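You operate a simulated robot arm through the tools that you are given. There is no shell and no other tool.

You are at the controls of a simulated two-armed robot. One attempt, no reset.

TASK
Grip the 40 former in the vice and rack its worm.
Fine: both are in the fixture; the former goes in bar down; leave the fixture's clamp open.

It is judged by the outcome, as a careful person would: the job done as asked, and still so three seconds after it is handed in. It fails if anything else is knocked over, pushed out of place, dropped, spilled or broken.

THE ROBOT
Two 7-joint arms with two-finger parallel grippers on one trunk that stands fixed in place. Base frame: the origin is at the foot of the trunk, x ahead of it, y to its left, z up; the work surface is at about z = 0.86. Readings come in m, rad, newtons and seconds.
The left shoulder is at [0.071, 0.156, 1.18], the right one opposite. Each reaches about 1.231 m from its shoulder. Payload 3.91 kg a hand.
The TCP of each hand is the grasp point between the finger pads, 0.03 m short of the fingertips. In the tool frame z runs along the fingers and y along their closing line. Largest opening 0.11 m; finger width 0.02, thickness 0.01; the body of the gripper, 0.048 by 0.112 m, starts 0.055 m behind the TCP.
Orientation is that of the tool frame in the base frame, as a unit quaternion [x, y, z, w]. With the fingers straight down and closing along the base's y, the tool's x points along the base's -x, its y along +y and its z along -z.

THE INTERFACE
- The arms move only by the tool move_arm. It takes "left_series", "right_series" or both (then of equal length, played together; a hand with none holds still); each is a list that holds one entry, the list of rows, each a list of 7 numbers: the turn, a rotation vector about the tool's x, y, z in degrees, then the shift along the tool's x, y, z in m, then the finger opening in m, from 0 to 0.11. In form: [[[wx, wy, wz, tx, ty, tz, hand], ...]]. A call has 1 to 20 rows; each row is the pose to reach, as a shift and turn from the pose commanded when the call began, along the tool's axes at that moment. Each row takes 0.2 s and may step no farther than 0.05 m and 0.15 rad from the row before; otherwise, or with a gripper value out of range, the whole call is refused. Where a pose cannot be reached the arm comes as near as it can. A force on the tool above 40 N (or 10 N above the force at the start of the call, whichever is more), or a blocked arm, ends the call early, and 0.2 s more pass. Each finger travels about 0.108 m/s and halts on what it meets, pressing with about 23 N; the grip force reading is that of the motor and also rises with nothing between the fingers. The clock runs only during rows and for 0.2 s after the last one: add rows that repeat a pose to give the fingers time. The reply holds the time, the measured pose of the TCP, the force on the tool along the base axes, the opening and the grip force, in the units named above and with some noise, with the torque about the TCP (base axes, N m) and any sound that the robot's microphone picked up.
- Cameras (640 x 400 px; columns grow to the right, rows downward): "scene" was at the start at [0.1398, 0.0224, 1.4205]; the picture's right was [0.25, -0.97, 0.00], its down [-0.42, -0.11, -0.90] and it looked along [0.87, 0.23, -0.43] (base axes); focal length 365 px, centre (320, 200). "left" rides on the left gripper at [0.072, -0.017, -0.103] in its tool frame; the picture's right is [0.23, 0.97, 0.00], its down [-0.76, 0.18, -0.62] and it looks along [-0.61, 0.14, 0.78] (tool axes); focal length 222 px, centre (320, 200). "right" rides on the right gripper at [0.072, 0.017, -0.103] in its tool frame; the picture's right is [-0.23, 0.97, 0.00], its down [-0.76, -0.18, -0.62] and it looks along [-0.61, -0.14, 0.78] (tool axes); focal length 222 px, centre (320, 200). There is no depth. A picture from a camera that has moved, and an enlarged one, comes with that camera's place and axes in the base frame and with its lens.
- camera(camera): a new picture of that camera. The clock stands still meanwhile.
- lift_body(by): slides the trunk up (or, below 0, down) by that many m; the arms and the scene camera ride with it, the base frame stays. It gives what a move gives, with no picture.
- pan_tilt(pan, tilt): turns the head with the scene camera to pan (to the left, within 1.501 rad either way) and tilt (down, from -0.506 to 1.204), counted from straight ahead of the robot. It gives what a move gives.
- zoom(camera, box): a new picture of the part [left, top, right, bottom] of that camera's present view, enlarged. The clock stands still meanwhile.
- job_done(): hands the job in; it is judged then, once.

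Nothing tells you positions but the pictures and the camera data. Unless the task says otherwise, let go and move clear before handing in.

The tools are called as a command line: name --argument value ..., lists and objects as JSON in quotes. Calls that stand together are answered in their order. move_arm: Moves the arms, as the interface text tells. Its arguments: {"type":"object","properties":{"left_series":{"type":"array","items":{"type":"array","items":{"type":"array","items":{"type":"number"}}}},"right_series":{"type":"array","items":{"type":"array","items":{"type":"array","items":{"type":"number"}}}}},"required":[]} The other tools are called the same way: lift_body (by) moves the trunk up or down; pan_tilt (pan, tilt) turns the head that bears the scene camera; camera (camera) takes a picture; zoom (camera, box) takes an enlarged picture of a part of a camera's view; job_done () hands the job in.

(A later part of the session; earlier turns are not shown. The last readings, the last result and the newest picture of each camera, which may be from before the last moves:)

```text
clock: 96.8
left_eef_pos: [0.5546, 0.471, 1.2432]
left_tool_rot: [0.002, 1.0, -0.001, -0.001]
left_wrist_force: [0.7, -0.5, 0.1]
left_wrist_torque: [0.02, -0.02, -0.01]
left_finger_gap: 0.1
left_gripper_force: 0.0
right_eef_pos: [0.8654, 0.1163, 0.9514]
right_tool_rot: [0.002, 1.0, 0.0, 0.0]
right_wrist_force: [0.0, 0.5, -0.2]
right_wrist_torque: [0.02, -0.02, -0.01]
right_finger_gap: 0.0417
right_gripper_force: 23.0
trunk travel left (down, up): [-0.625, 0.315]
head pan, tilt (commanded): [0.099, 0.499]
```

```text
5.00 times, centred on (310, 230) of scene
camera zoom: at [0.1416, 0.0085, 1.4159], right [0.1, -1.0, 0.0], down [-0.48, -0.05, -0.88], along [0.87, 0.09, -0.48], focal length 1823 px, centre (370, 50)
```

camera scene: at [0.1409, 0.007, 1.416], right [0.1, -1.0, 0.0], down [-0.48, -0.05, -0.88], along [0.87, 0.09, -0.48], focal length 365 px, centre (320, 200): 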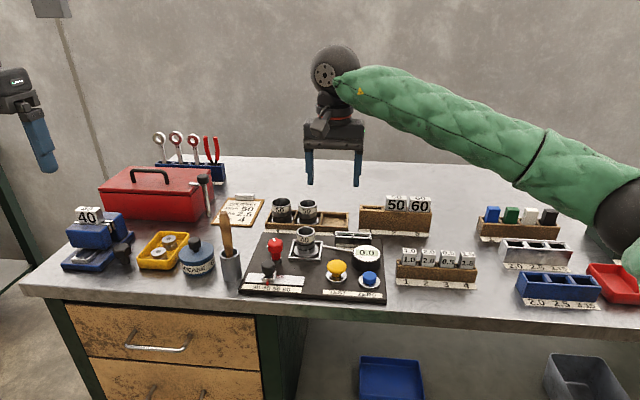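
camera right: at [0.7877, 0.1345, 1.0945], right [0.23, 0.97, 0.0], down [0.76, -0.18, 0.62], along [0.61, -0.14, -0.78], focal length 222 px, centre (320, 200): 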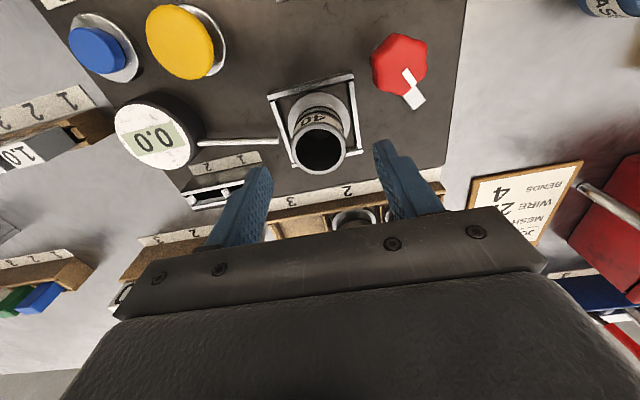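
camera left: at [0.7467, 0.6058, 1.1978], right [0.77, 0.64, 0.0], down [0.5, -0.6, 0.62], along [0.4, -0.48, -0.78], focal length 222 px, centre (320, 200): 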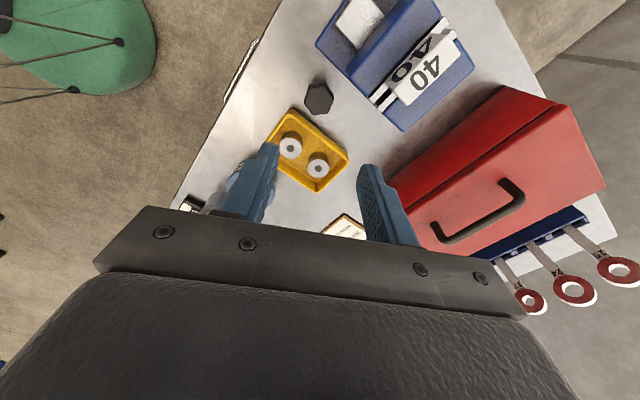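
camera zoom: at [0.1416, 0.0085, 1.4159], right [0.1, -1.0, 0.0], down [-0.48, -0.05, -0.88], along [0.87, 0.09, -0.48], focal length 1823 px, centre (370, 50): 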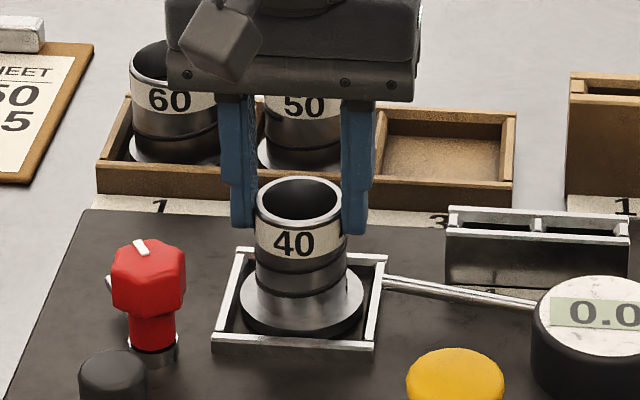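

The fingers rose but the worm hardly did; they may be sliding on the tube. I'll look closely before going on.

camera --camera "right"

zoom --camera "right" --box '[240, 100, 400, 240]'

zoom --camera "scene" --box '[288, 212, 332, 262]'

```text
taken
camera right: at [0.7917, 0.1329, 1.0552], right [0.23, 0.97, 0.0], down [0.76, -0.18, 0.62], along [0.61, -0.14, -0.78], focal length 222 px, centre (320, 200)
```

right: 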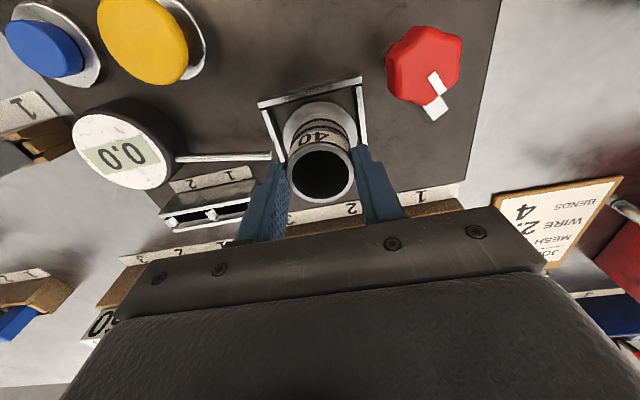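

```text
2.86 times, centred on (320, 170) of right
camera zoom: at [0.7917, 0.1329, 1.0552], right [0.23, 0.97, 0.0], down [0.76, -0.18, 0.62], along [0.61, -0.14, -0.78], focal length 635 px, centre (320, 286)
```

zoom: 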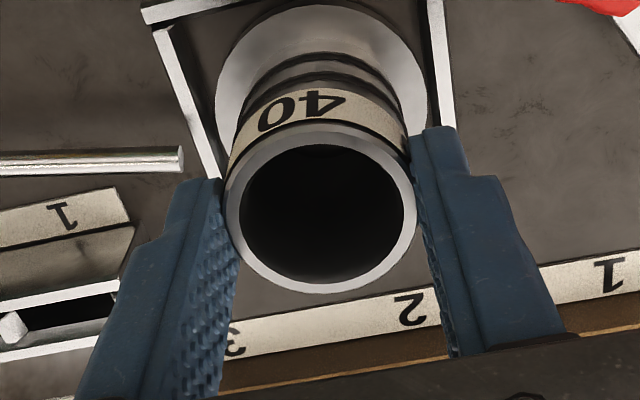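

```text
8.00 times, centred on (310, 237) of scene
camera zoom: at [0.1416, 0.0085, 1.4159], right [0.1, -1.0, 0.0], down [-0.48, -0.05, -0.88], along [0.87, 0.09, -0.48], focal length 2917 px, centre (400, -96)
```

zoom: 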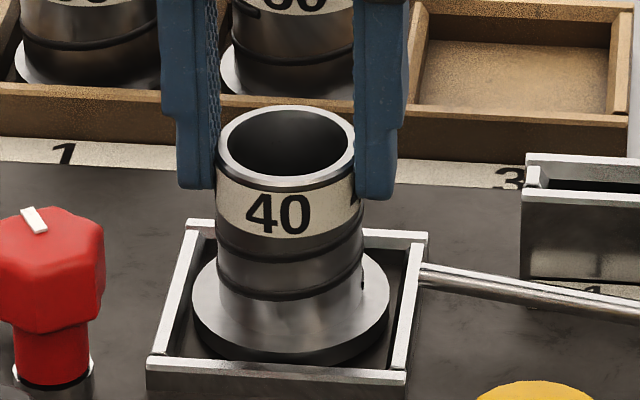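

The worm seems lifted only about 5 mm while the fingers slid up about 15 mm on the tube. I'll raise 6 mm more and see whether it follows.

move_arm --right_series '[[[0, 0, 0, 0, 0, -0.002, 0.02], [0, 0, 0, 0, 0, -0.004, 0.02], [0, 0, 0, 0, 0, -0.006, 0.02]]]'

zoom --camera "scene" --box '[288, 212, 332, 262]'

zoom --camera "right" --box '[240, 100, 400, 240]'

```text
clock: 97.6
left_eef_pos: [0.554, 0.4716, 1.2436]
left_tool_rot: [0.002, 1.0, 0.0, 0.0]
left_wrist_force: [-0.3, -0.2, 0.1]
left_wrist_torque: [-0.03, 0.0, 0.0]
left_finger_gap: 0.0999
left_gripper_force: 0.1
right_eef_pos: [0.8651, 0.1155, 0.9593]
right_tool_rot: [0.001, 1.0, -0.001, 0.0]
right_wrist_force: [0.1, 0.2, -4.1]
right_wrist_torque: [0.04, -0.01, 0.0]
right_finger_gap: 0.0416
right_gripper_force: 22.6
trunk travel left (down, up): [-0.625, 0.315]
head pan, tilt (commanded): [0.099, 0.499]
```

```text
8.00 times, centred on (310, 237) of scene
camera zoom: at [0.1417, 0.0086, 1.4159], right [0.1, -1.0, 0.0], down [-0.48, -0.05, -0.88], along [0.87, 0.09, -0.48], focal length 2917 px, centre (400, -96)
```

zoom: 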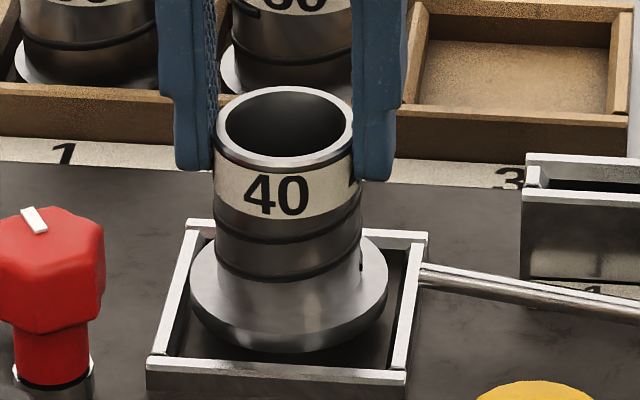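

```text
2.86 times, centred on (320, 170) of right
camera zoom: at [0.792, 0.1334, 1.0617], right [0.23, 0.97, 0.0], down [0.76, -0.18, 0.62], along [0.61, -0.14, -0.78], focal length 635 px, centre (320, 286)
```

zoom: 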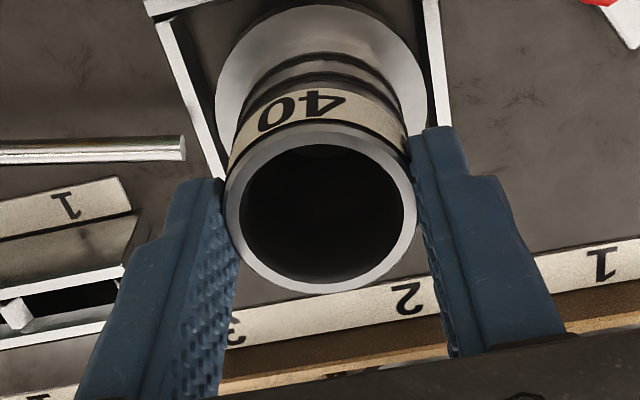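

Now the worm follows the hand (about 4 N hanging), though only ~15 mm of tube is in the fingers. I'll hold still for a second and check that it isn't creeping.

move_arm --right_series '[[[0, 0, 0, 0, 0, 0, 0.0], [0, 0, 0, 0, 0, 0, 0.0], [0, 0, 0, 0, 0, 0, 0.0], [0, 0, 0, 0, 0, 0, 0.0], [0, 0, 0, 0, 0, 0, 0.0], [0, 0, 0, 0, 0, 0, 0.0]]]'

zoom --camera "scene" --box '[288, 212, 332, 262]'

```text
clock: 99.0
left_eef_pos: [0.5538, 0.4712, 1.2438]
left_tool_rot: [0.002, 1.0, -0.001, 0.0]
left_wrist_force: [1.0, 0.8, 0.1]
left_wrist_torque: [0.01, 0.0, 0.02]
left_finger_gap: 0.1001
left_gripper_force: 0.0
right_eef_pos: [0.8647, 0.1155, 0.958]
right_tool_rot: [0.002, 1.0, 0.0, 0.0]
right_wrist_force: [0.6, -0.9, -3.3]
right_wrist_torque: [0.03, 0.0, 0.03]
right_finger_gap: 0.0417
right_gripper_force: 22.9
trunk travel left (down, up): [-0.625, 0.315]
head pan, tilt (commanded): [0.099, 0.499]
```

```text
8.00 times, centred on (310, 237) of scene
camera zoom: at [0.1417, 0.0085, 1.4159], right [0.1, -1.0, 0.0], down [-0.48, -0.05, -0.88], along [0.87, 0.09, -0.48], focal length 2917 px, centre (400, -96)
```

zoom: 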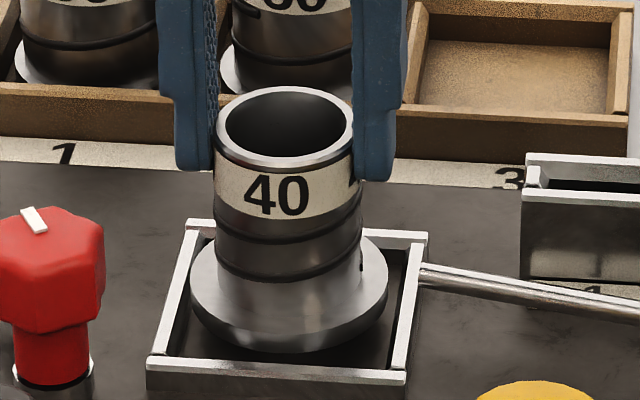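

No creep; the hold is steady. I'll lift 6 cm and move slowly toward slot 3.

move_arm --right_series '[[[0, 0, 0, 0, 0, -0.005, 0.0], [0, 0, 0, 0, 0, -0.015, 0.0], [0, 0, 0, 0, 0, -0.028, 0.0], [0, 0, 0, 0, 0, -0.041, 0.0], [0, 0, 0, 0, 0, -0.052, 0.0], [0, 0, 0, 0, 0, -0.06, 0.0], [0, 0, 0, -0.005, -0.002, -0.06, 0.0], [0, 0, 0, -0.018, -0.007, -0.06, 0.0], [0, 0, 0, -0.034, -0.014, -0.06, 0.0], [0, 0, 0, -0.05, -0.02, -0.06, 0.0], [0, 0, 0, -0.066, -0.027, -0.06, 0.0], [0, 0, 0, -0.082, -0.033, -0.06, 0.0], [0, 0, 0, -0.098, -0.04, -0.06, 0.0], [0, 0, 0, -0.114, -0.046, -0.06, 0.0], [0, 0, 0, -0.13, -0.053, -0.06, 0.0], [0, 0, 0, -0.141, -0.058, -0.06, 0.0], [0, 0, 0, -0.147, -0.06, -0.06, 0.0], [0, 0, 0, -0.147, -0.06, -0.06, 0.0]]]'

camera --camera "right"

zoom --camera "scene" --box '[260, 130, 380, 260]'

```text
clock: 102.8
left_eef_pos: [0.5541, 0.4704, 1.2434]
left_tool_rot: [0.001, 1.0, 0.0, 0.0]
left_wrist_force: [0.1, 0.5, -0.4]
left_wrist_torque: [-0.01, 0.0, -0.03]
left_finger_gap: 0.1001
left_gripper_force: 0.0
right_eef_pos: [1.012, 0.0556, 1.0182]
right_tool_rot: [0.001, 1.0, 0.0, 0.0]
right_wrist_force: [1.1, 0.3, -3.8]
right_wrist_torque: [0.03, -0.02, 0.0]
right_finger_gap: 0.0416
right_gripper_force: 23.3
trunk travel left (down, up): [-0.625, 0.315]
head pan, tilt (commanded): [0.099, 0.499]
```

```text
taken
camera right: at [0.9387, 0.0727, 1.1221], right [0.23, 0.97, 0.0], down [0.76, -0.18, 0.62], along [0.61, -0.14, -0.78], focal length 222 px, centre (320, 200)
```

right: 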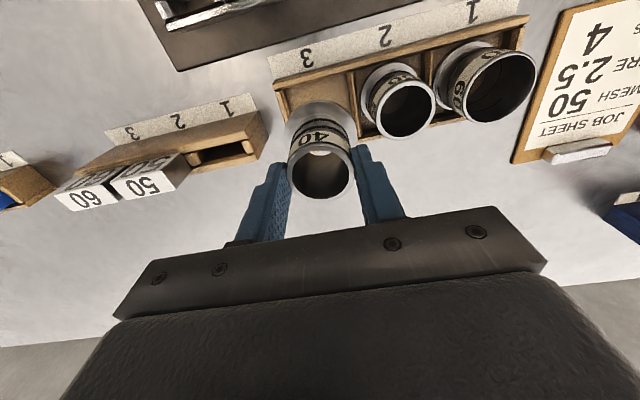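

```text
3.08 times, centred on (320, 195) of scene
camera zoom: at [0.1418, 0.0083, 1.4159], right [0.1, -1.0, 0.0], down [-0.48, -0.05, -0.88], along [0.87, 0.09, -0.48], focal length 1122 px, centre (320, 215)
```

zoom: 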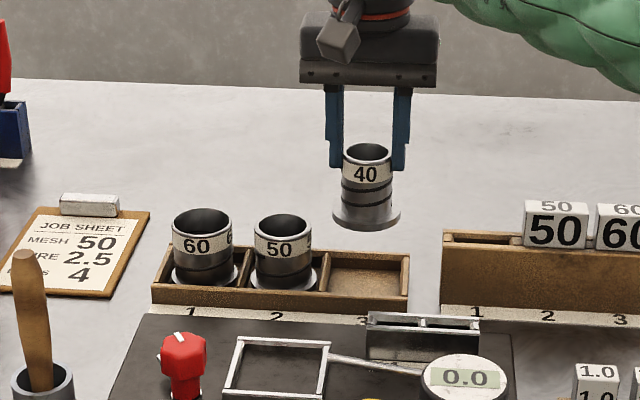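

The worm hangs over slot 3. I'll zoom for a precise check of its position against the slot.

zoom --camera "right" --box '[260, 50, 400, 210]'

zoom --camera "scene" --box '[300, 165, 360, 235]'

```text
2.50 times, centred on (330, 130) of right
camera zoom: at [0.9387, 0.0727, 1.1221], right [0.23, 0.97, 0.0], down [0.76, -0.18, 0.62], along [0.61, -0.14, -0.78], focal length 555 px, centre (295, 375)
```

zoom: 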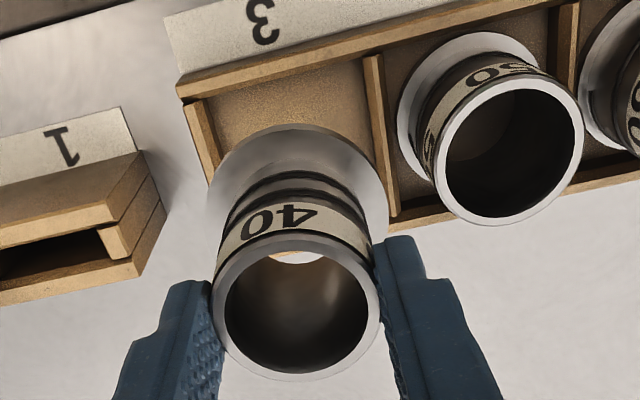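

```text
5.71 times, centred on (330, 200) of scene
camera zoom: at [0.1418, 0.0083, 1.4159], right [0.1, -1.0, 0.0], down [-0.48, -0.05, -0.88], along [0.87, 0.09, -0.48], focal length 2084 px, centre (263, 200)
```

zoom: 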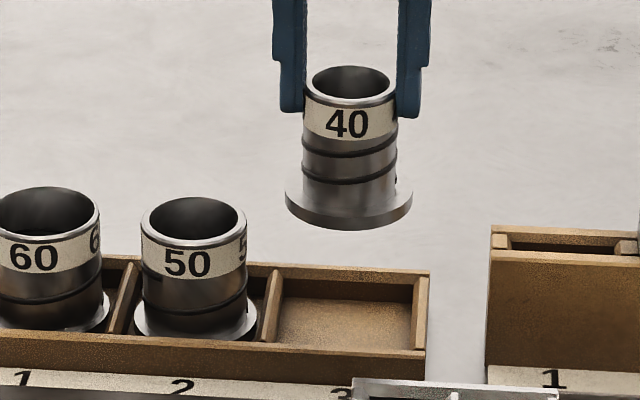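

The worm is vertical at about (1.010, 0.057) and the slot centre is about (1.0127, 0.056). I'll shift 2.5 mm forward, 1 mm right, and lower to just above the walls.

move_arm --right_series '[[[0, 0, 0, -0.0025, -0.001, 0.005, 0.0], [0, 0, 0, -0.0025, -0.001, 0.015, 0.0], [0, 0, 0, -0.0025, -0.001, 0.026, 0.0], [0, 0, 0, -0.0025, -0.001, 0.037, 0.0], [0, 0, 0, -0.0025, -0.001, 0.046, 0.0], [0, 0, 0, -0.0025, -0.001, 0.05, 0.0], [0, 0, 0, -0.0025, -0.001, 0.05, 0.0]]]'

zoom --camera "right" --box '[260, 50, 400, 210]'

zoom --camera "scene" --box '[310, 185, 360, 240]'

```text
clock: 104.4
left_eef_pos: [0.5539, 0.4704, 1.2445]
left_tool_rot: [0.003, 1.0, -0.001, 0.0]
left_wrist_force: [0.4, -0.3, 0.6]
left_wrist_torque: [0.02, -0.01, 0.02]
left_finger_gap: 0.1
left_gripper_force: 0.1
right_eef_pos: [1.0146, 0.054, 0.9681]
right_tool_rot: [0.001, 1.0, 0.0, 0.0]
right_wrist_force: [-0.5, 0.2, -3.8]
right_wrist_torque: [-0.02, 0.04, 0.0]
right_finger_gap: 0.0417
right_gripper_force: 23.0
trunk travel left (down, up): [-0.625, 0.315]
head pan, tilt (commanded): [0.099, 0.499]
```

```text
2.50 times, centred on (330, 130) of right
camera zoom: at [0.9415, 0.0723, 1.0718], right [0.23, 0.97, 0.0], down [0.76, -0.18, 0.62], along [0.61, -0.14, -0.78], focal length 555 px, centre (295, 375)
```

zoom: 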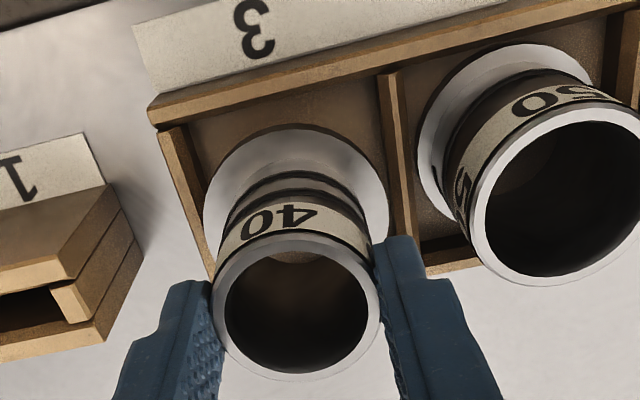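

```text
7.27 times, centred on (335, 212) of scene
camera zoom: at [0.1418, 0.0085, 1.4159], right [0.1, -1.0, 0.0], down [-0.48, -0.05, -0.88], along [0.87, 0.09, -0.48], focal length 2652 px, centre (211, 109)
```

zoom: 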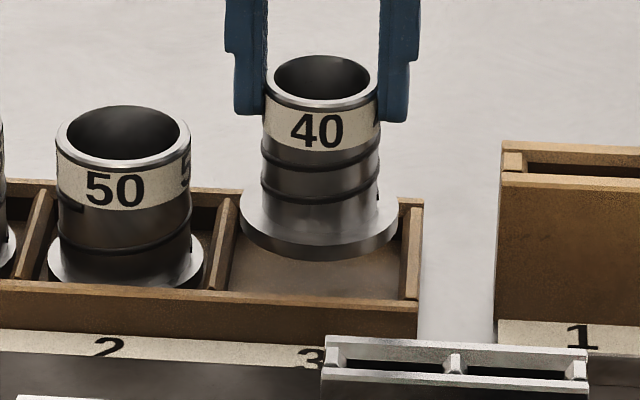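

Good alignment (within about 1 mm). Lowering into the slot in small steps, watching the force.

move_arm --right_series '[[[0, 0, 0, 0.0008, 0.0005, 0.003, 0.0], [0, 0, 0, 0.0008, 0.0005, 0.006, 0.0], [0, 0, 0, 0.0008, 0.0005, 0.009, 0.0], [0, 0, 0, 0.0008, 0.0005, 0.012, 0.0], [0, 0, 0, 0.0008, 0.0005, 0.012, 0.0]]]'

zoom --camera "right" --box '[260, 50, 400, 210]'

zoom --camera "scene" --box '[310, 185, 360, 240]'

```text
clock: 105.6
left_eef_pos: [0.5549, 0.4704, 1.2431]
left_tool_rot: [0.002, 1.0, -0.001, 0.0]
left_wrist_force: [0.1, 0.1, 1.5]
left_wrist_torque: [0.02, 0.02, 0.0]
left_finger_gap: 0.0998
left_gripper_force: 0.0
right_eef_pos: [1.0138, 0.0553, 0.9552]
right_tool_rot: [0.001, 1.0, 0.0, -0.001]
right_wrist_force: [0.0, -0.3, -2.7]
right_wrist_torque: [-0.01, 0.06, 0.01]
right_finger_gap: 0.0418
right_gripper_force: 22.5
trunk travel left (down, up): [-0.625, 0.315]
head pan, tilt (commanded): [0.099, 0.499]
```

```text
2.50 times, centred on (330, 130) of right
camera zoom: at [0.9405, 0.0726, 1.0594], right [0.23, 0.97, 0.0], down [0.76, -0.18, 0.62], along [0.61, -0.14, -0.78], focal length 555 px, centre (295, 375)
```

zoom: 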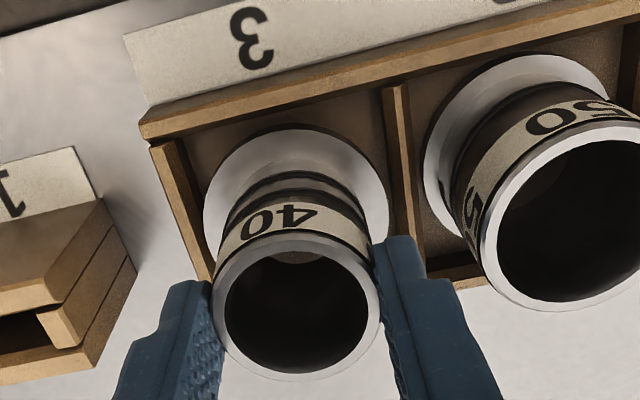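

```text
7.27 times, centred on (335, 212) of scene
camera zoom: at [0.1418, 0.0085, 1.4159], right [0.1, -1.0, 0.0], down [-0.48, -0.05, -0.88], along [0.87, 0.09, -0.48], focal length 2652 px, centre (211, 109)
```

zoom: 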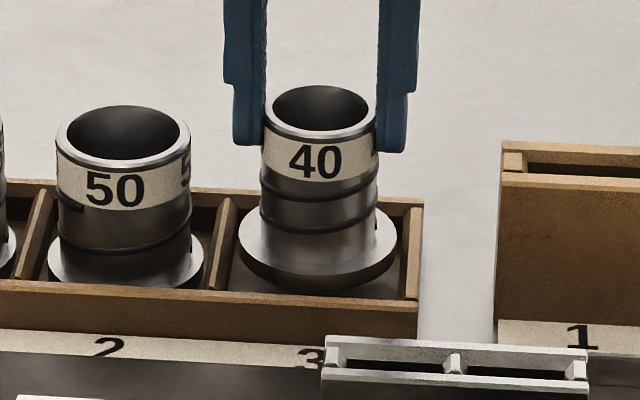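

The flange is inside the slot walls with 2–4 mm to spare on each side. I'll continue down gently.

move_arm --right_series '[[[0, 0, 0, 0.0007, 0.0008, 0.002, 0.0], [0, 0, 0, 0.0007, 0.0008, 0.004, 0.0], [0, 0, 0, 0.0007, 0.0008, 0.006, 0.0], [0, 0, 0, 0.0007, 0.0008, 0.006, 0.0]]]'

zoom --camera "scene" --box '[310, 185, 360, 240]'

```text
clock: 106.6
left_eef_pos: [0.5549, 0.4697, 1.2423]
left_tool_rot: [0.002, 1.0, -0.002, 0.0]
left_wrist_force: [0.1, -0.1, 0.6]
left_wrist_torque: [0.0, 0.01, -0.02]
left_finger_gap: 0.1
left_gripper_force: 0.1
right_eef_pos: [1.0128, 0.0558, 0.949]
right_tool_rot: [0.001, 1.0, 0.0, 0.0]
right_wrist_force: [0.0, -0.3, -4.5]
right_wrist_torque: [-0.03, 0.01, -0.01]
right_finger_gap: 0.0419
right_gripper_force: 22.7
trunk travel left (down, up): [-0.625, 0.315]
head pan, tilt (commanded): [0.099, 0.499]
```

```text
7.27 times, centred on (335, 212) of scene
camera zoom: at [0.1418, 0.0085, 1.4159], right [0.1, -1.0, 0.0], down [-0.48, -0.05, -0.88], along [0.87, 0.09, -0.48], focal length 2652 px, centre (211, 109)
```

zoom: 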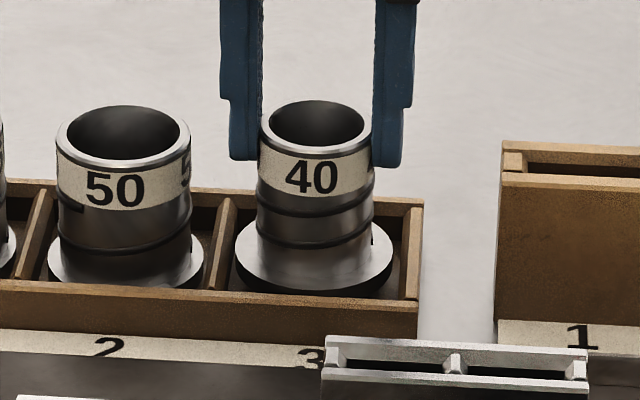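

The flange is down inside the slot with about 4 mm to go; the left margin looks thin from here, so I'll check from the right camera too.

zoom --camera "right" --box '[270, 60, 380, 160]'

zoom --camera "scene" --box '[314, 200, 344, 230]'

```text
4.00 times, centred on (325, 110) of right
camera zoom: at [0.9393, 0.0739, 1.0534], right [0.23, 0.97, 0.0], down [0.76, -0.18, 0.62], along [0.61, -0.14, -0.78], focal length 888 px, centre (300, 560)
```

zoom: 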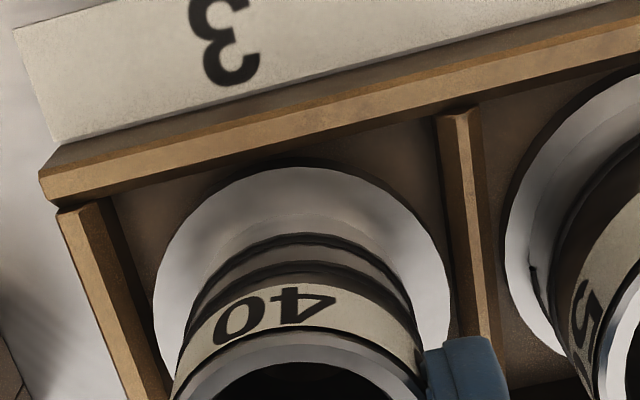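

```text
13.33 times, centred on (329, 215) of scene
camera zoom: at [0.1418, 0.0085, 1.4159], right [0.1, -1.0, 0.0], down [-0.48, -0.05, -0.88], along [0.87, 0.09, -0.48], focal length 4861 px, centre (200, 0)
```

zoom: 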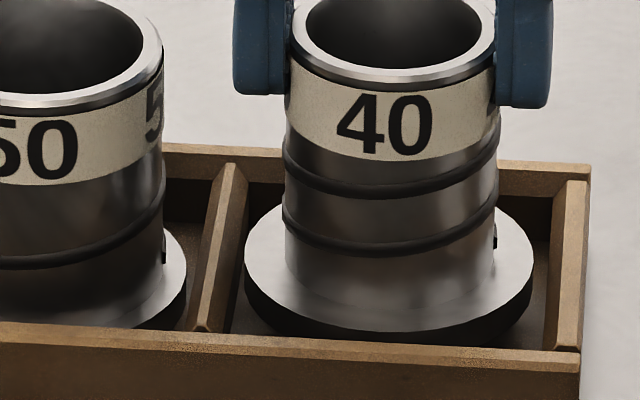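

Both views agree that it's inside the slot within about 1 mm of centre. I'll nudge 0.6 mm right and finish lowering.

move_arm --right_series '[[[0, 0, 0, 0, -0.0006, 0.001, 0.0], [0, 0, 0, 0, -0.0006, 0.002, 0.0], [0, 0, 0, 0, -0.0006, 0.003, 0.0], [0, 0, 0, 0, -0.0006, 0.004, 0.0], [0, 0, 0, 0, -0.0006, 0.004, 0.0]]]'

zoom --camera "scene" --box '[314, 200, 344, 230]'

```text
clock: 107.8
left_eef_pos: [0.5555, 0.471, 1.2436]
left_tool_rot: [0.002, 1.0, -0.001, 0.0]
left_wrist_force: [-0.3, 0.3, 0.5]
left_wrist_torque: [0.02, 0.02, -0.04]
left_finger_gap: 0.0999
left_gripper_force: 0.1
right_eef_pos: [1.0131, 0.0556, 0.947]
right_tool_rot: [0.001, 1.0, -0.001, -0.001]
right_wrist_force: [-0.5, 0.8, -3.3]
right_wrist_torque: [-0.01, 0.01, 0.0]
right_finger_gap: 0.042
right_gripper_force: 23.3
trunk travel left (down, up): [-0.625, 0.315]
head pan, tilt (commanded): [0.099, 0.499]
```

```text
13.33 times, centred on (329, 215) of scene
camera zoom: at [0.1418, 0.0085, 1.4158], right [0.1, -1.0, 0.0], down [-0.48, -0.05, -0.88], along [0.87, 0.09, -0.48], focal length 4861 px, centre (200, 0)
```

zoom: 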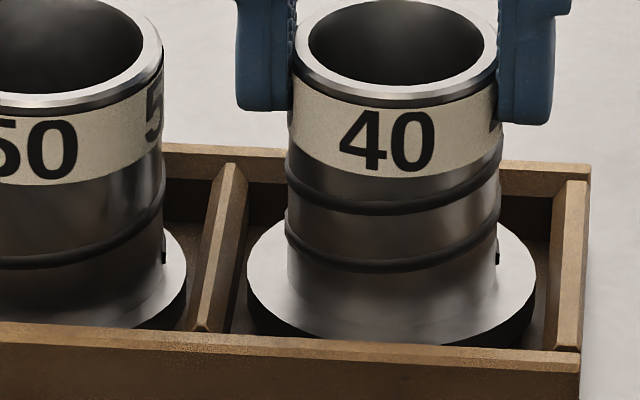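

Still hanging (−3.3 N). Another 3 mm in 1 mm steps.

move_arm --right_series '[[[0, 0, 0, 0, 0, 0.001, 0.0], [0, 0, 0, 0, 0, 0.002, 0.0], [0, 0, 0, 0, 0, 0.003, 0.0], [0, 0, 0, 0, 0, 0.003, 0.0]]]'

zoom --camera "scene" --box '[314, 200, 344, 230]'

```text
clock: 108.8
left_eef_pos: [0.5541, 0.4716, 1.244]
left_tool_rot: [0.002, 1.0, -0.001, 0.0]
left_wrist_force: [0.1, 0.7, -0.4]
left_wrist_torque: [-0.02, -0.03, -0.02]
left_finger_gap: 0.1001
left_gripper_force: 0.1
right_eef_pos: [1.0119, 0.0542, 0.9416]
right_tool_rot: [0.001, 1.0, 0.0, -0.001]
right_wrist_force: [-0.1, 0.0, -3.9]
right_wrist_torque: [-0.01, 0.04, 0.01]
right_finger_gap: 0.0415
right_gripper_force: 22.8
trunk travel left (down, up): [-0.625, 0.315]
head pan, tilt (commanded): [0.099, 0.499]
```

```text
13.33 times, centred on (329, 215) of scene
camera zoom: at [0.1418, 0.0086, 1.4158], right [0.1, -1.0, 0.0], down [-0.48, -0.05, -0.88], along [0.87, 0.09, -0.48], focal length 4861 px, centre (200, 0)
```

zoom: 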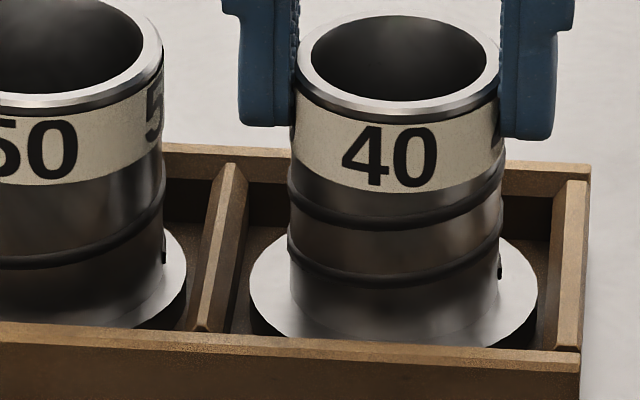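

Nearly down but still hanging. Two more mm.

move_arm --right_series '[[[0, 0, 0, 0, 0, 0.001, 0.0], [0, 0, 0, 0, 0, 0.002, 0.0], [0, 0, 0, 0, 0, 0.002, 0.0]]]'

zoom --camera "scene" --box '[314, 200, 344, 230]'

```text
clock: 109.6
left_eef_pos: [0.5545, 0.4704, 1.243]
left_tool_rot: [0.002, 1.0, -0.001, 0.0]
left_wrist_force: [0.3, 0.4, -0.2]
left_wrist_torque: [0.01, 0.02, -0.01]
left_finger_gap: 0.1
left_gripper_force: 0.0
right_eef_pos: [1.0123, 0.0548, 0.9412]
right_tool_rot: [0.001, 1.0, 0.0, 0.0]
right_wrist_force: [-0.6, -1.0, -2.4]
right_wrist_torque: [0.02, -0.01, -0.02]
right_finger_gap: 0.0415
right_gripper_force: 23.0
trunk travel left (down, up): [-0.625, 0.315]
head pan, tilt (commanded): [0.099, 0.499]
```

```text
13.33 times, centred on (329, 215) of scene
camera zoom: at [0.1417, 0.0084, 1.4159], right [0.1, -1.0, 0.0], down [-0.48, -0.05, -0.88], along [0.87, 0.09, -0.48], focal length 4861 px, centre (200, 0)
```

zoom: 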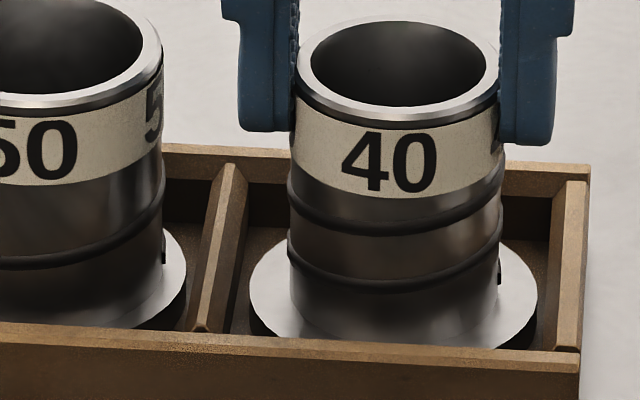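

Force is easing (−2.4 N). A little further.

move_arm --right_series '[[[0, 0, 0, 0, 0, 0.001, 0.0], [0, 0, 0, 0, 0, 0.002, 0.0], [0, 0, 0, 0, 0, 0.002, 0.0]]]'

zoom --camera "scene" --box '[314, 200, 344, 230]'

```text
clock: 110.4
left_eef_pos: [0.5531, 0.47, 1.244]
left_tool_rot: [0.002, 1.0, -0.001, 0.001]
left_wrist_force: [0.3, 0.3, -0.7]
left_wrist_torque: [0.0, 0.0, -0.02]
left_finger_gap: 0.1
left_gripper_force: 0.1
right_eef_pos: [1.0129, 0.0554, 0.942]
right_tool_rot: [0.001, 1.0, -0.001, 0.001]
right_wrist_force: [1.7, 1.3, 9.3]
right_wrist_torque: [0.06, 0.04, -0.02]
right_finger_gap: 0.0416
right_gripper_force: 23.1
trunk travel left (down, up): [-0.625, 0.315]
head pan, tilt (commanded): [0.099, 0.499]
```

```text
13.33 times, centred on (329, 215) of scene
camera zoom: at [0.1407, 0.0085, 1.4161], right [0.1, -0.99, 0.0], down [-0.48, -0.05, -0.88], along [0.87, 0.09, -0.48], focal length 4861 px, centre (200, 0)
```

zoom: 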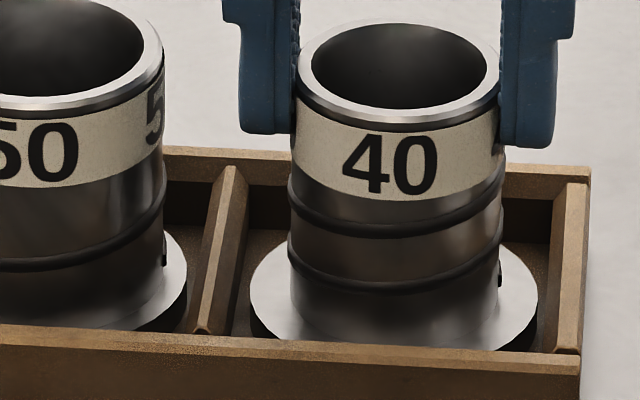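

Seated: 9 N of contact with the slot floor. I'll ease off, open the fingers a little, and lift straight up.

move_arm --right_series '[[[0, 0, 0, 0, 0, -0.0015, 0.03], [0, 0, 0, 0, 0, -0.0015, 0.046], [0, 0, 0, 0, 0, -0.0015, 0.052], [0, 0, 0, 0, 0, -0.0015, 0.058], [0, 0, 0, 0, 0, -0.0015, 0.058], [0, 0, 0, 0, 0, -0.01, 0.058], [0, 0, 0, 0, 0, -0.03, 0.058], [0, 0, 0, 0, 0, -0.06, 0.058], [0, 0, 0, 0, 0, -0.1, 0.058], [0, 0, 0, 0, 0, -0.14, 0.06]]]'

zoom --camera "scene" --box '[260, 180, 380, 280]'

camera --camera "right"

```text
clock: 112.6
left_eef_pos: [0.5527, 0.4707, 1.2442]
left_tool_rot: [0.003, 1.0, 0.0, 0.002]
left_wrist_force: [0.0, 0.0, 0.0]
left_wrist_torque: [0.01, -0.02, 0.01]
left_finger_gap: 0.1
left_gripper_force: 0.0
right_eef_pos: [1.0104, 0.0543, 1.0801]
right_tool_rot: [0.001, 1.0, -0.001, 0.0]
right_wrist_force: [0.0, -0.5, -0.1]
right_wrist_torque: [-0.01, -0.03, -0.01]
right_finger_gap: 0.0596
right_gripper_force: 0.0
trunk travel left (down, up): [-0.625, 0.315]
head pan, tilt (commanded): [0.099, 0.499]
```

```text
4.00 times, centred on (320, 230) of scene
camera zoom: at [0.1405, 0.0087, 1.4159], right [0.1, -1.0, 0.0], down [-0.48, -0.05, -0.88], along [0.87, 0.09, -0.48], focal length 1458 px, centre (320, 80)
```

zoom: 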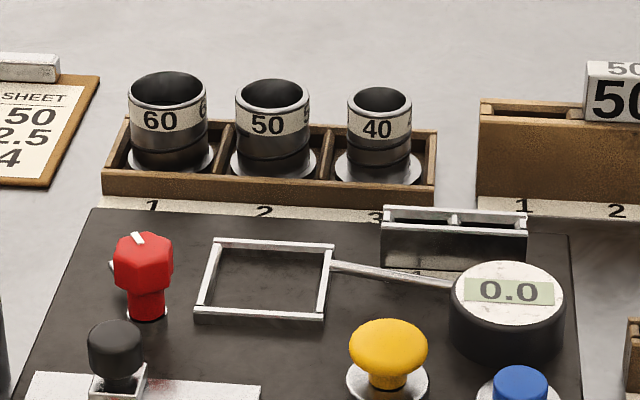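

```text
taken
camera right: at [0.9379, 0.0713, 1.1834], right [0.23, 0.97, 0.0], down [0.76, -0.18, 0.62], along [0.61, -0.14, -0.78], focal length 222 px, centre (320, 200)
```

right: 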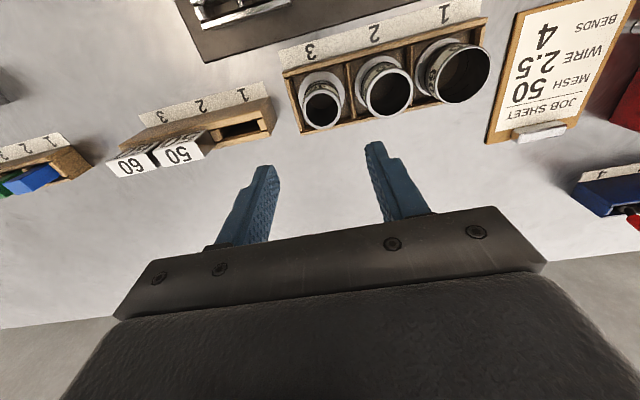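

The worm sits upright in slot 3. I'll pull the right hand back clear, then check the vice and the whole bench.

move_arm --right_series '[[[0, 0, 0, 0.03, -0.02, -0.025, 0.06], [0, 0, 0, 0.06, -0.045, -0.05, 0.06], [0, 0, 0, 0.09, -0.07, -0.07, 0.06], [0, 0, 0, 0.12, -0.1, -0.085, 0.06], [0, 0, 0, 0.153, -0.13, -0.1, 0.06], [0, 0, 0, 0.186, -0.16, -0.11, 0.06], [0, 0, 0, 0.22, -0.19, -0.12, 0.06], [0, 0, 0, 0.254, -0.22, -0.13, 0.06], [0, 0, 0, 0.288, -0.25, -0.14, 0.06], [0, 0, 0, 0.322, -0.275, -0.15, 0.06], [0, 0, 0, 0.36, -0.3, -0.15, 0.06], [0, 0, 0, 0.36, -0.3, -0.15, 0.06]]]'

pan_tilt --pan 0.45 --tilt 0.45

camera --camera "scene"

zoom --camera "scene" --box '[200, 190, 280, 270]'

zoom --camera "scene" --box '[370, 190, 520, 310]'

```text
clock: 115.2
left_eef_pos: [0.5551, 0.4719, 1.2425]
left_tool_rot: [0.001, 1.0, 0.0, 0.0]
left_wrist_force: [0.3, 0.3, -0.5]
left_wrist_torque: [-0.01, 0.03, -0.01]
left_finger_gap: 0.1
left_gripper_force: 0.0
right_eef_pos: [0.6536, -0.2431, 1.2287]
right_tool_rot: [0.002, 1.0, -0.001, -0.001]
right_wrist_force: [0.5, 0.7, 0.3]
right_wrist_torque: [-0.03, 0.0, -0.06]
right_finger_gap: 0.06
right_gripper_force: 0.1
trunk travel left (down, up): [-0.625, 0.315]
head pan, tilt (commanded): [0.099, 0.499]
```

```text
clock: 116.1
left_eef_pos: [0.5535, 0.4706, 1.2448]
left_tool_rot: [0.002, 1.0, 0.0, 0.0]
left_wrist_force: [0.0, 0.3, 0.0]
left_wrist_torque: [-0.01, 0.04, 0.01]
left_finger_gap: 0.0996
left_gripper_force: 0.0
right_eef_pos: [0.6524, -0.2445, 1.2285]
right_tool_rot: [0.0, 1.0, 0.0, 0.0]
right_wrist_force: [-0.2, 0.1, 0.9]
right_wrist_torque: [-0.03, -0.02, -0.03]
right_finger_gap: 0.0599
right_gripper_force: 0.0
trunk travel left (down, up): [-0.625, 0.315]
head pan, tilt (commanded): [0.45, 0.45]
```

```text
taken
camera scene: at [0.1333, 0.0389, 1.4204], right [0.43, -0.9, 0.0], down [-0.39, -0.19, -0.9], along [0.81, 0.39, -0.44], focal length 365 px, centre (320, 200)
```

scene: 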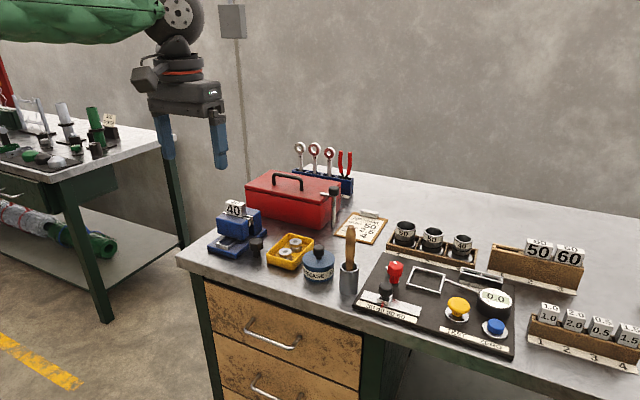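

```text
5.00 times, centred on (240, 230) of scene
camera zoom: at [0.1333, 0.0389, 1.4204], right [0.43, -0.9, 0.0], down [-0.39, -0.19, -0.9], along [0.81, 0.39, -0.44], focal length 1823 px, centre (720, 50)
```

zoom: 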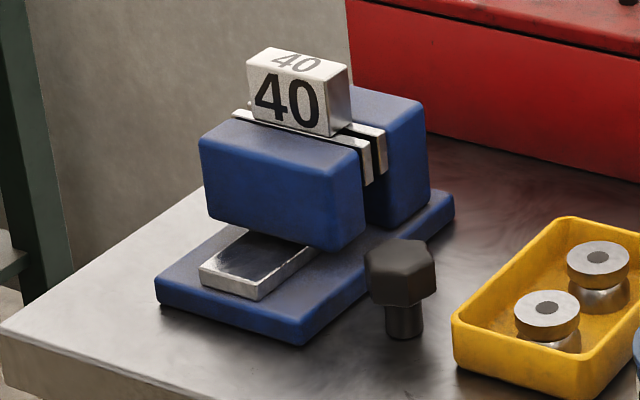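

```text
3.33 times, centred on (445, 250) of scene
camera zoom: at [0.1333, 0.0389, 1.4204], right [0.43, -0.9, 0.0], down [-0.39, -0.19, -0.9], along [0.81, 0.39, -0.44], focal length 1215 px, centre (-97, 33)
```

zoom: 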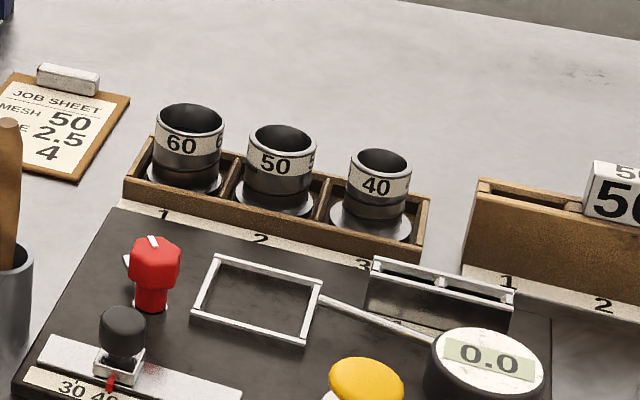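

Everything looks in place. One last close look at the vice jaws on the bar.

zoom --camera "scene" --box '[222, 196, 258, 232]'

camera --camera "left"

```text
11.11 times, centred on (240, 214) of scene
camera zoom: at [0.1333, 0.0389, 1.4204], right [0.43, -0.9, 0.0], down [-0.39, -0.19, -0.9], along [0.81, 0.39, -0.44], focal length 4051 px, centre (1209, 44)
```

zoom: 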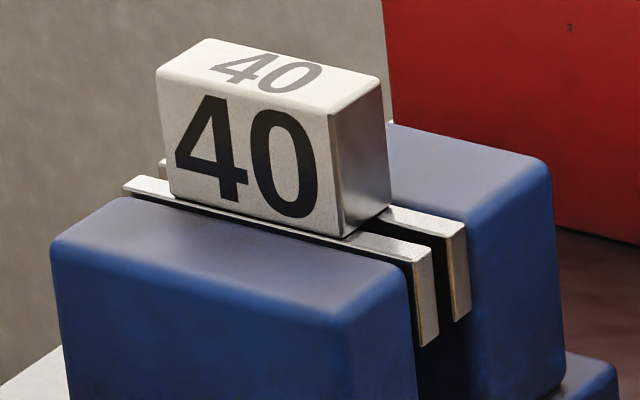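

```text
taken
camera left: at [0.4803, 0.4539, 1.348], right [-0.22, 0.97, 0.0], down [0.76, 0.18, 0.62], along [0.61, 0.14, -0.78], focal length 222 px, centre (320, 200)
```

left: 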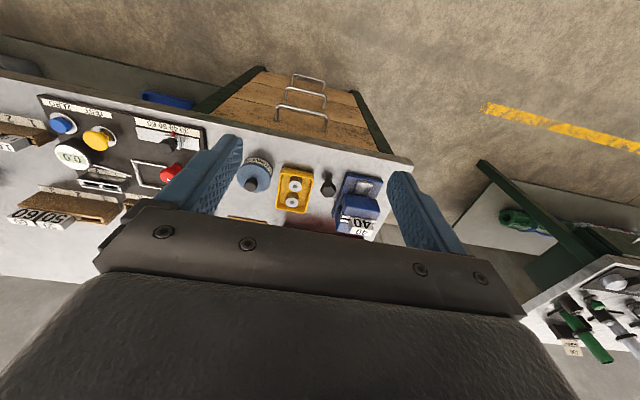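

The former is firmly between the plates and the worm is racked. The clamp sits about 84° open; to be sure it's fully open I'll go back with the right hand and turn the red knob a little further.

move_arm --right_series '[[[0, 0, 0, -0.014, 0.0355, 0.01, 0.06], [0, 0, 0, -0.028, 0.071, 0.02, 0.06], [0, 0, 0, -0.042, 0.106, 0.035, 0.06], [0, 0, 0, -0.056, 0.142, 0.05, 0.058], [0, 0, 0, -0.07, 0.177, 0.065, 0.056], [0, 0, 0, -0.084, 0.213, 0.085, 0.056], [0, 0, 0, -0.098, 0.248, 0.105, 0.056], [0, 0, 0, -0.112, 0.284, 0.125, 0.056], [0, 0, 0, -0.126, 0.319, 0.145, 0.056], [0, 0, 0, -0.14, 0.355, 0.165, 0.056], [0, 0, 0, -0.154, 0.39, 0.18, 0.056], [0, 0, 0, -0.168, 0.4255, 0.19, 0.056], [0, 0, 0, -0.168, 0.4255, 0.1985, 0.056]]]'

camera --camera "right"

zoom --camera "right" --box '[280, 90, 360, 160]'

```text
clock: 118.9
left_eef_pos: [0.554, 0.4689, 1.2445]
left_tool_rot: [0.002, 1.0, 0.0, 0.0]
left_wrist_force: [0.1, 0.5, -0.7]
left_wrist_torque: [0.0, -0.02, -0.02]
left_finger_gap: 0.1
left_gripper_force: 0.1
right_eef_pos: [0.8202, 0.1802, 1.0305]
right_tool_rot: [0.001, 1.0, 0.0, 0.0]
right_wrist_force: [-0.9, -0.3, 0.5]
right_wrist_torque: [0.04, 0.0, 0.02]
right_finger_gap: 0.0559
right_gripper_force: 0.0
trunk travel left (down, up): [-0.625, 0.315]
head pan, tilt (commanded): [0.45, 0.45]
```

```text
taken
camera right: at [0.7466, 0.198, 1.1349], right [0.23, 0.97, 0.0], down [0.76, -0.18, 0.62], along [0.61, -0.14, -0.78], focal length 222 px, centre (320, 200)
```

right: 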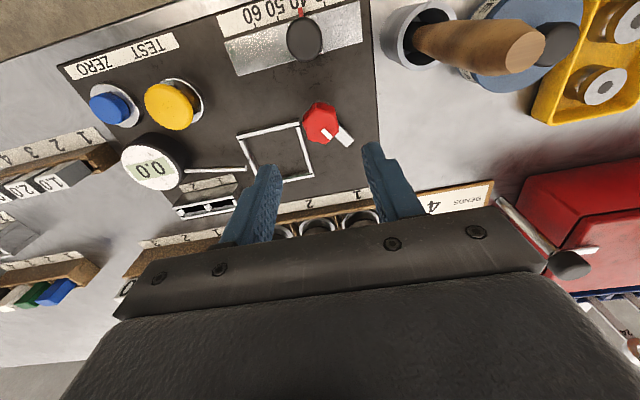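

```text
5.71 times, centred on (320, 125) of right
camera zoom: at [0.7466, 0.198, 1.1349], right [0.23, 0.97, 0.0], down [0.76, -0.18, 0.62], along [0.61, -0.14, -0.78], focal length 1269 px, centre (320, 629)
```

zoom: 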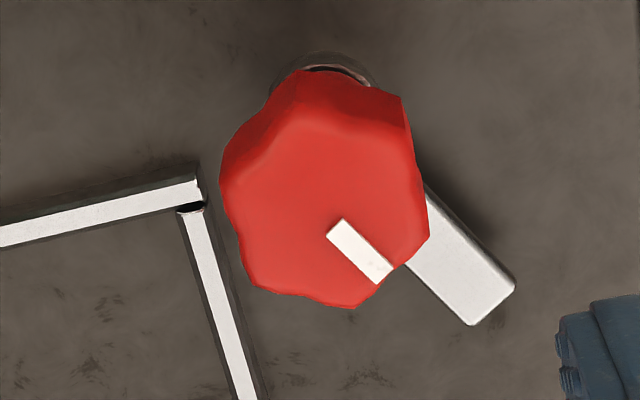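

The clamp arm clearly points away from the nest. I'll grip the knob once more (its flats line up with the fingers) and turn gently to see whether it goes further.

move_arm --right_series '[[[0, 0, 0, 0, 0.001, 0.03, 0.056], [0, 0, 0, 0, 0.001, 0.06, 0.056], [0, 0, 0, 0, 0.001, 0.085, 0.056], [0, 0, 0, 0, 0.001, 0.104, 0.056], [0, 0, 0, 0, 0.001, 0.104, 0.03], [0, 0, 0, 0, 0.001, 0.104, 0.025], [0, 0, 0, 0, 0.001, 0.104, 0.025]]]'

move_arm --right_series '[[[0, 0, -6, 0, 0, 0, 0.02], [0, 0, -12, 0, 0, 0, 0.02], [0, 0, -18, 0, 0, 0, 0.02]]]'

camera --camera "right"

```text
clock: 120.5
left_eef_pos: [0.5555, 0.4711, 1.2437]
left_tool_rot: [0.001, 1.0, 0.0, 0.0]
left_wrist_force: [-1.0, -0.5, 0.1]
left_wrist_torque: [-0.03, 0.02, 0.02]
left_finger_gap: 0.1001
left_gripper_force: 0.2
right_eef_pos: [0.8219, 0.1812, 0.9243]
right_tool_rot: [0.001, 1.0, 0.0, 0.0]
right_wrist_force: [1.3, -7.3, -6.9]
right_wrist_torque: [-0.15, -0.54, -0.02]
right_finger_gap: 0.0333
right_gripper_force: 45.0
trunk travel left (down, up): [-0.625, 0.315]
head pan, tilt (commanded): [0.45, 0.45]
```

```text
clock: 121.3
left_eef_pos: [0.5536, 0.47, 1.2441]
left_tool_rot: [0.002, 1.0, 0.001, 0.001]
left_wrist_force: [-0.4, 0.3, -0.1]
left_wrist_torque: [0.0, 0.01, -0.01]
left_finger_gap: 0.1
left_gripper_force: 0.1
right_eef_pos: [0.8217, 0.1806, 0.9266]
right_tool_rot: [-0.156, 0.988, 0.0, 0.0]
right_wrist_force: [-0.6, -13.6, -7.3]
right_wrist_torque: [-0.2, 0.03, -0.48]
right_finger_gap: 0.0338
right_gripper_force: 45.0
trunk travel left (down, up): [-0.625, 0.315]
head pan, tilt (commanded): [0.45, 0.45]
```

```text
taken
camera right: at [0.747, 0.1748, 1.0301], right [-0.08, 1.0, 0.0], down [0.78, 0.07, 0.62], along [0.62, 0.05, -0.78], focal length 222 px, centre (320, 200)
```

right: 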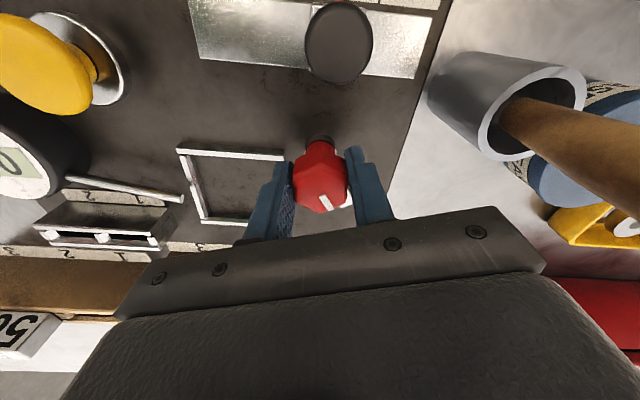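

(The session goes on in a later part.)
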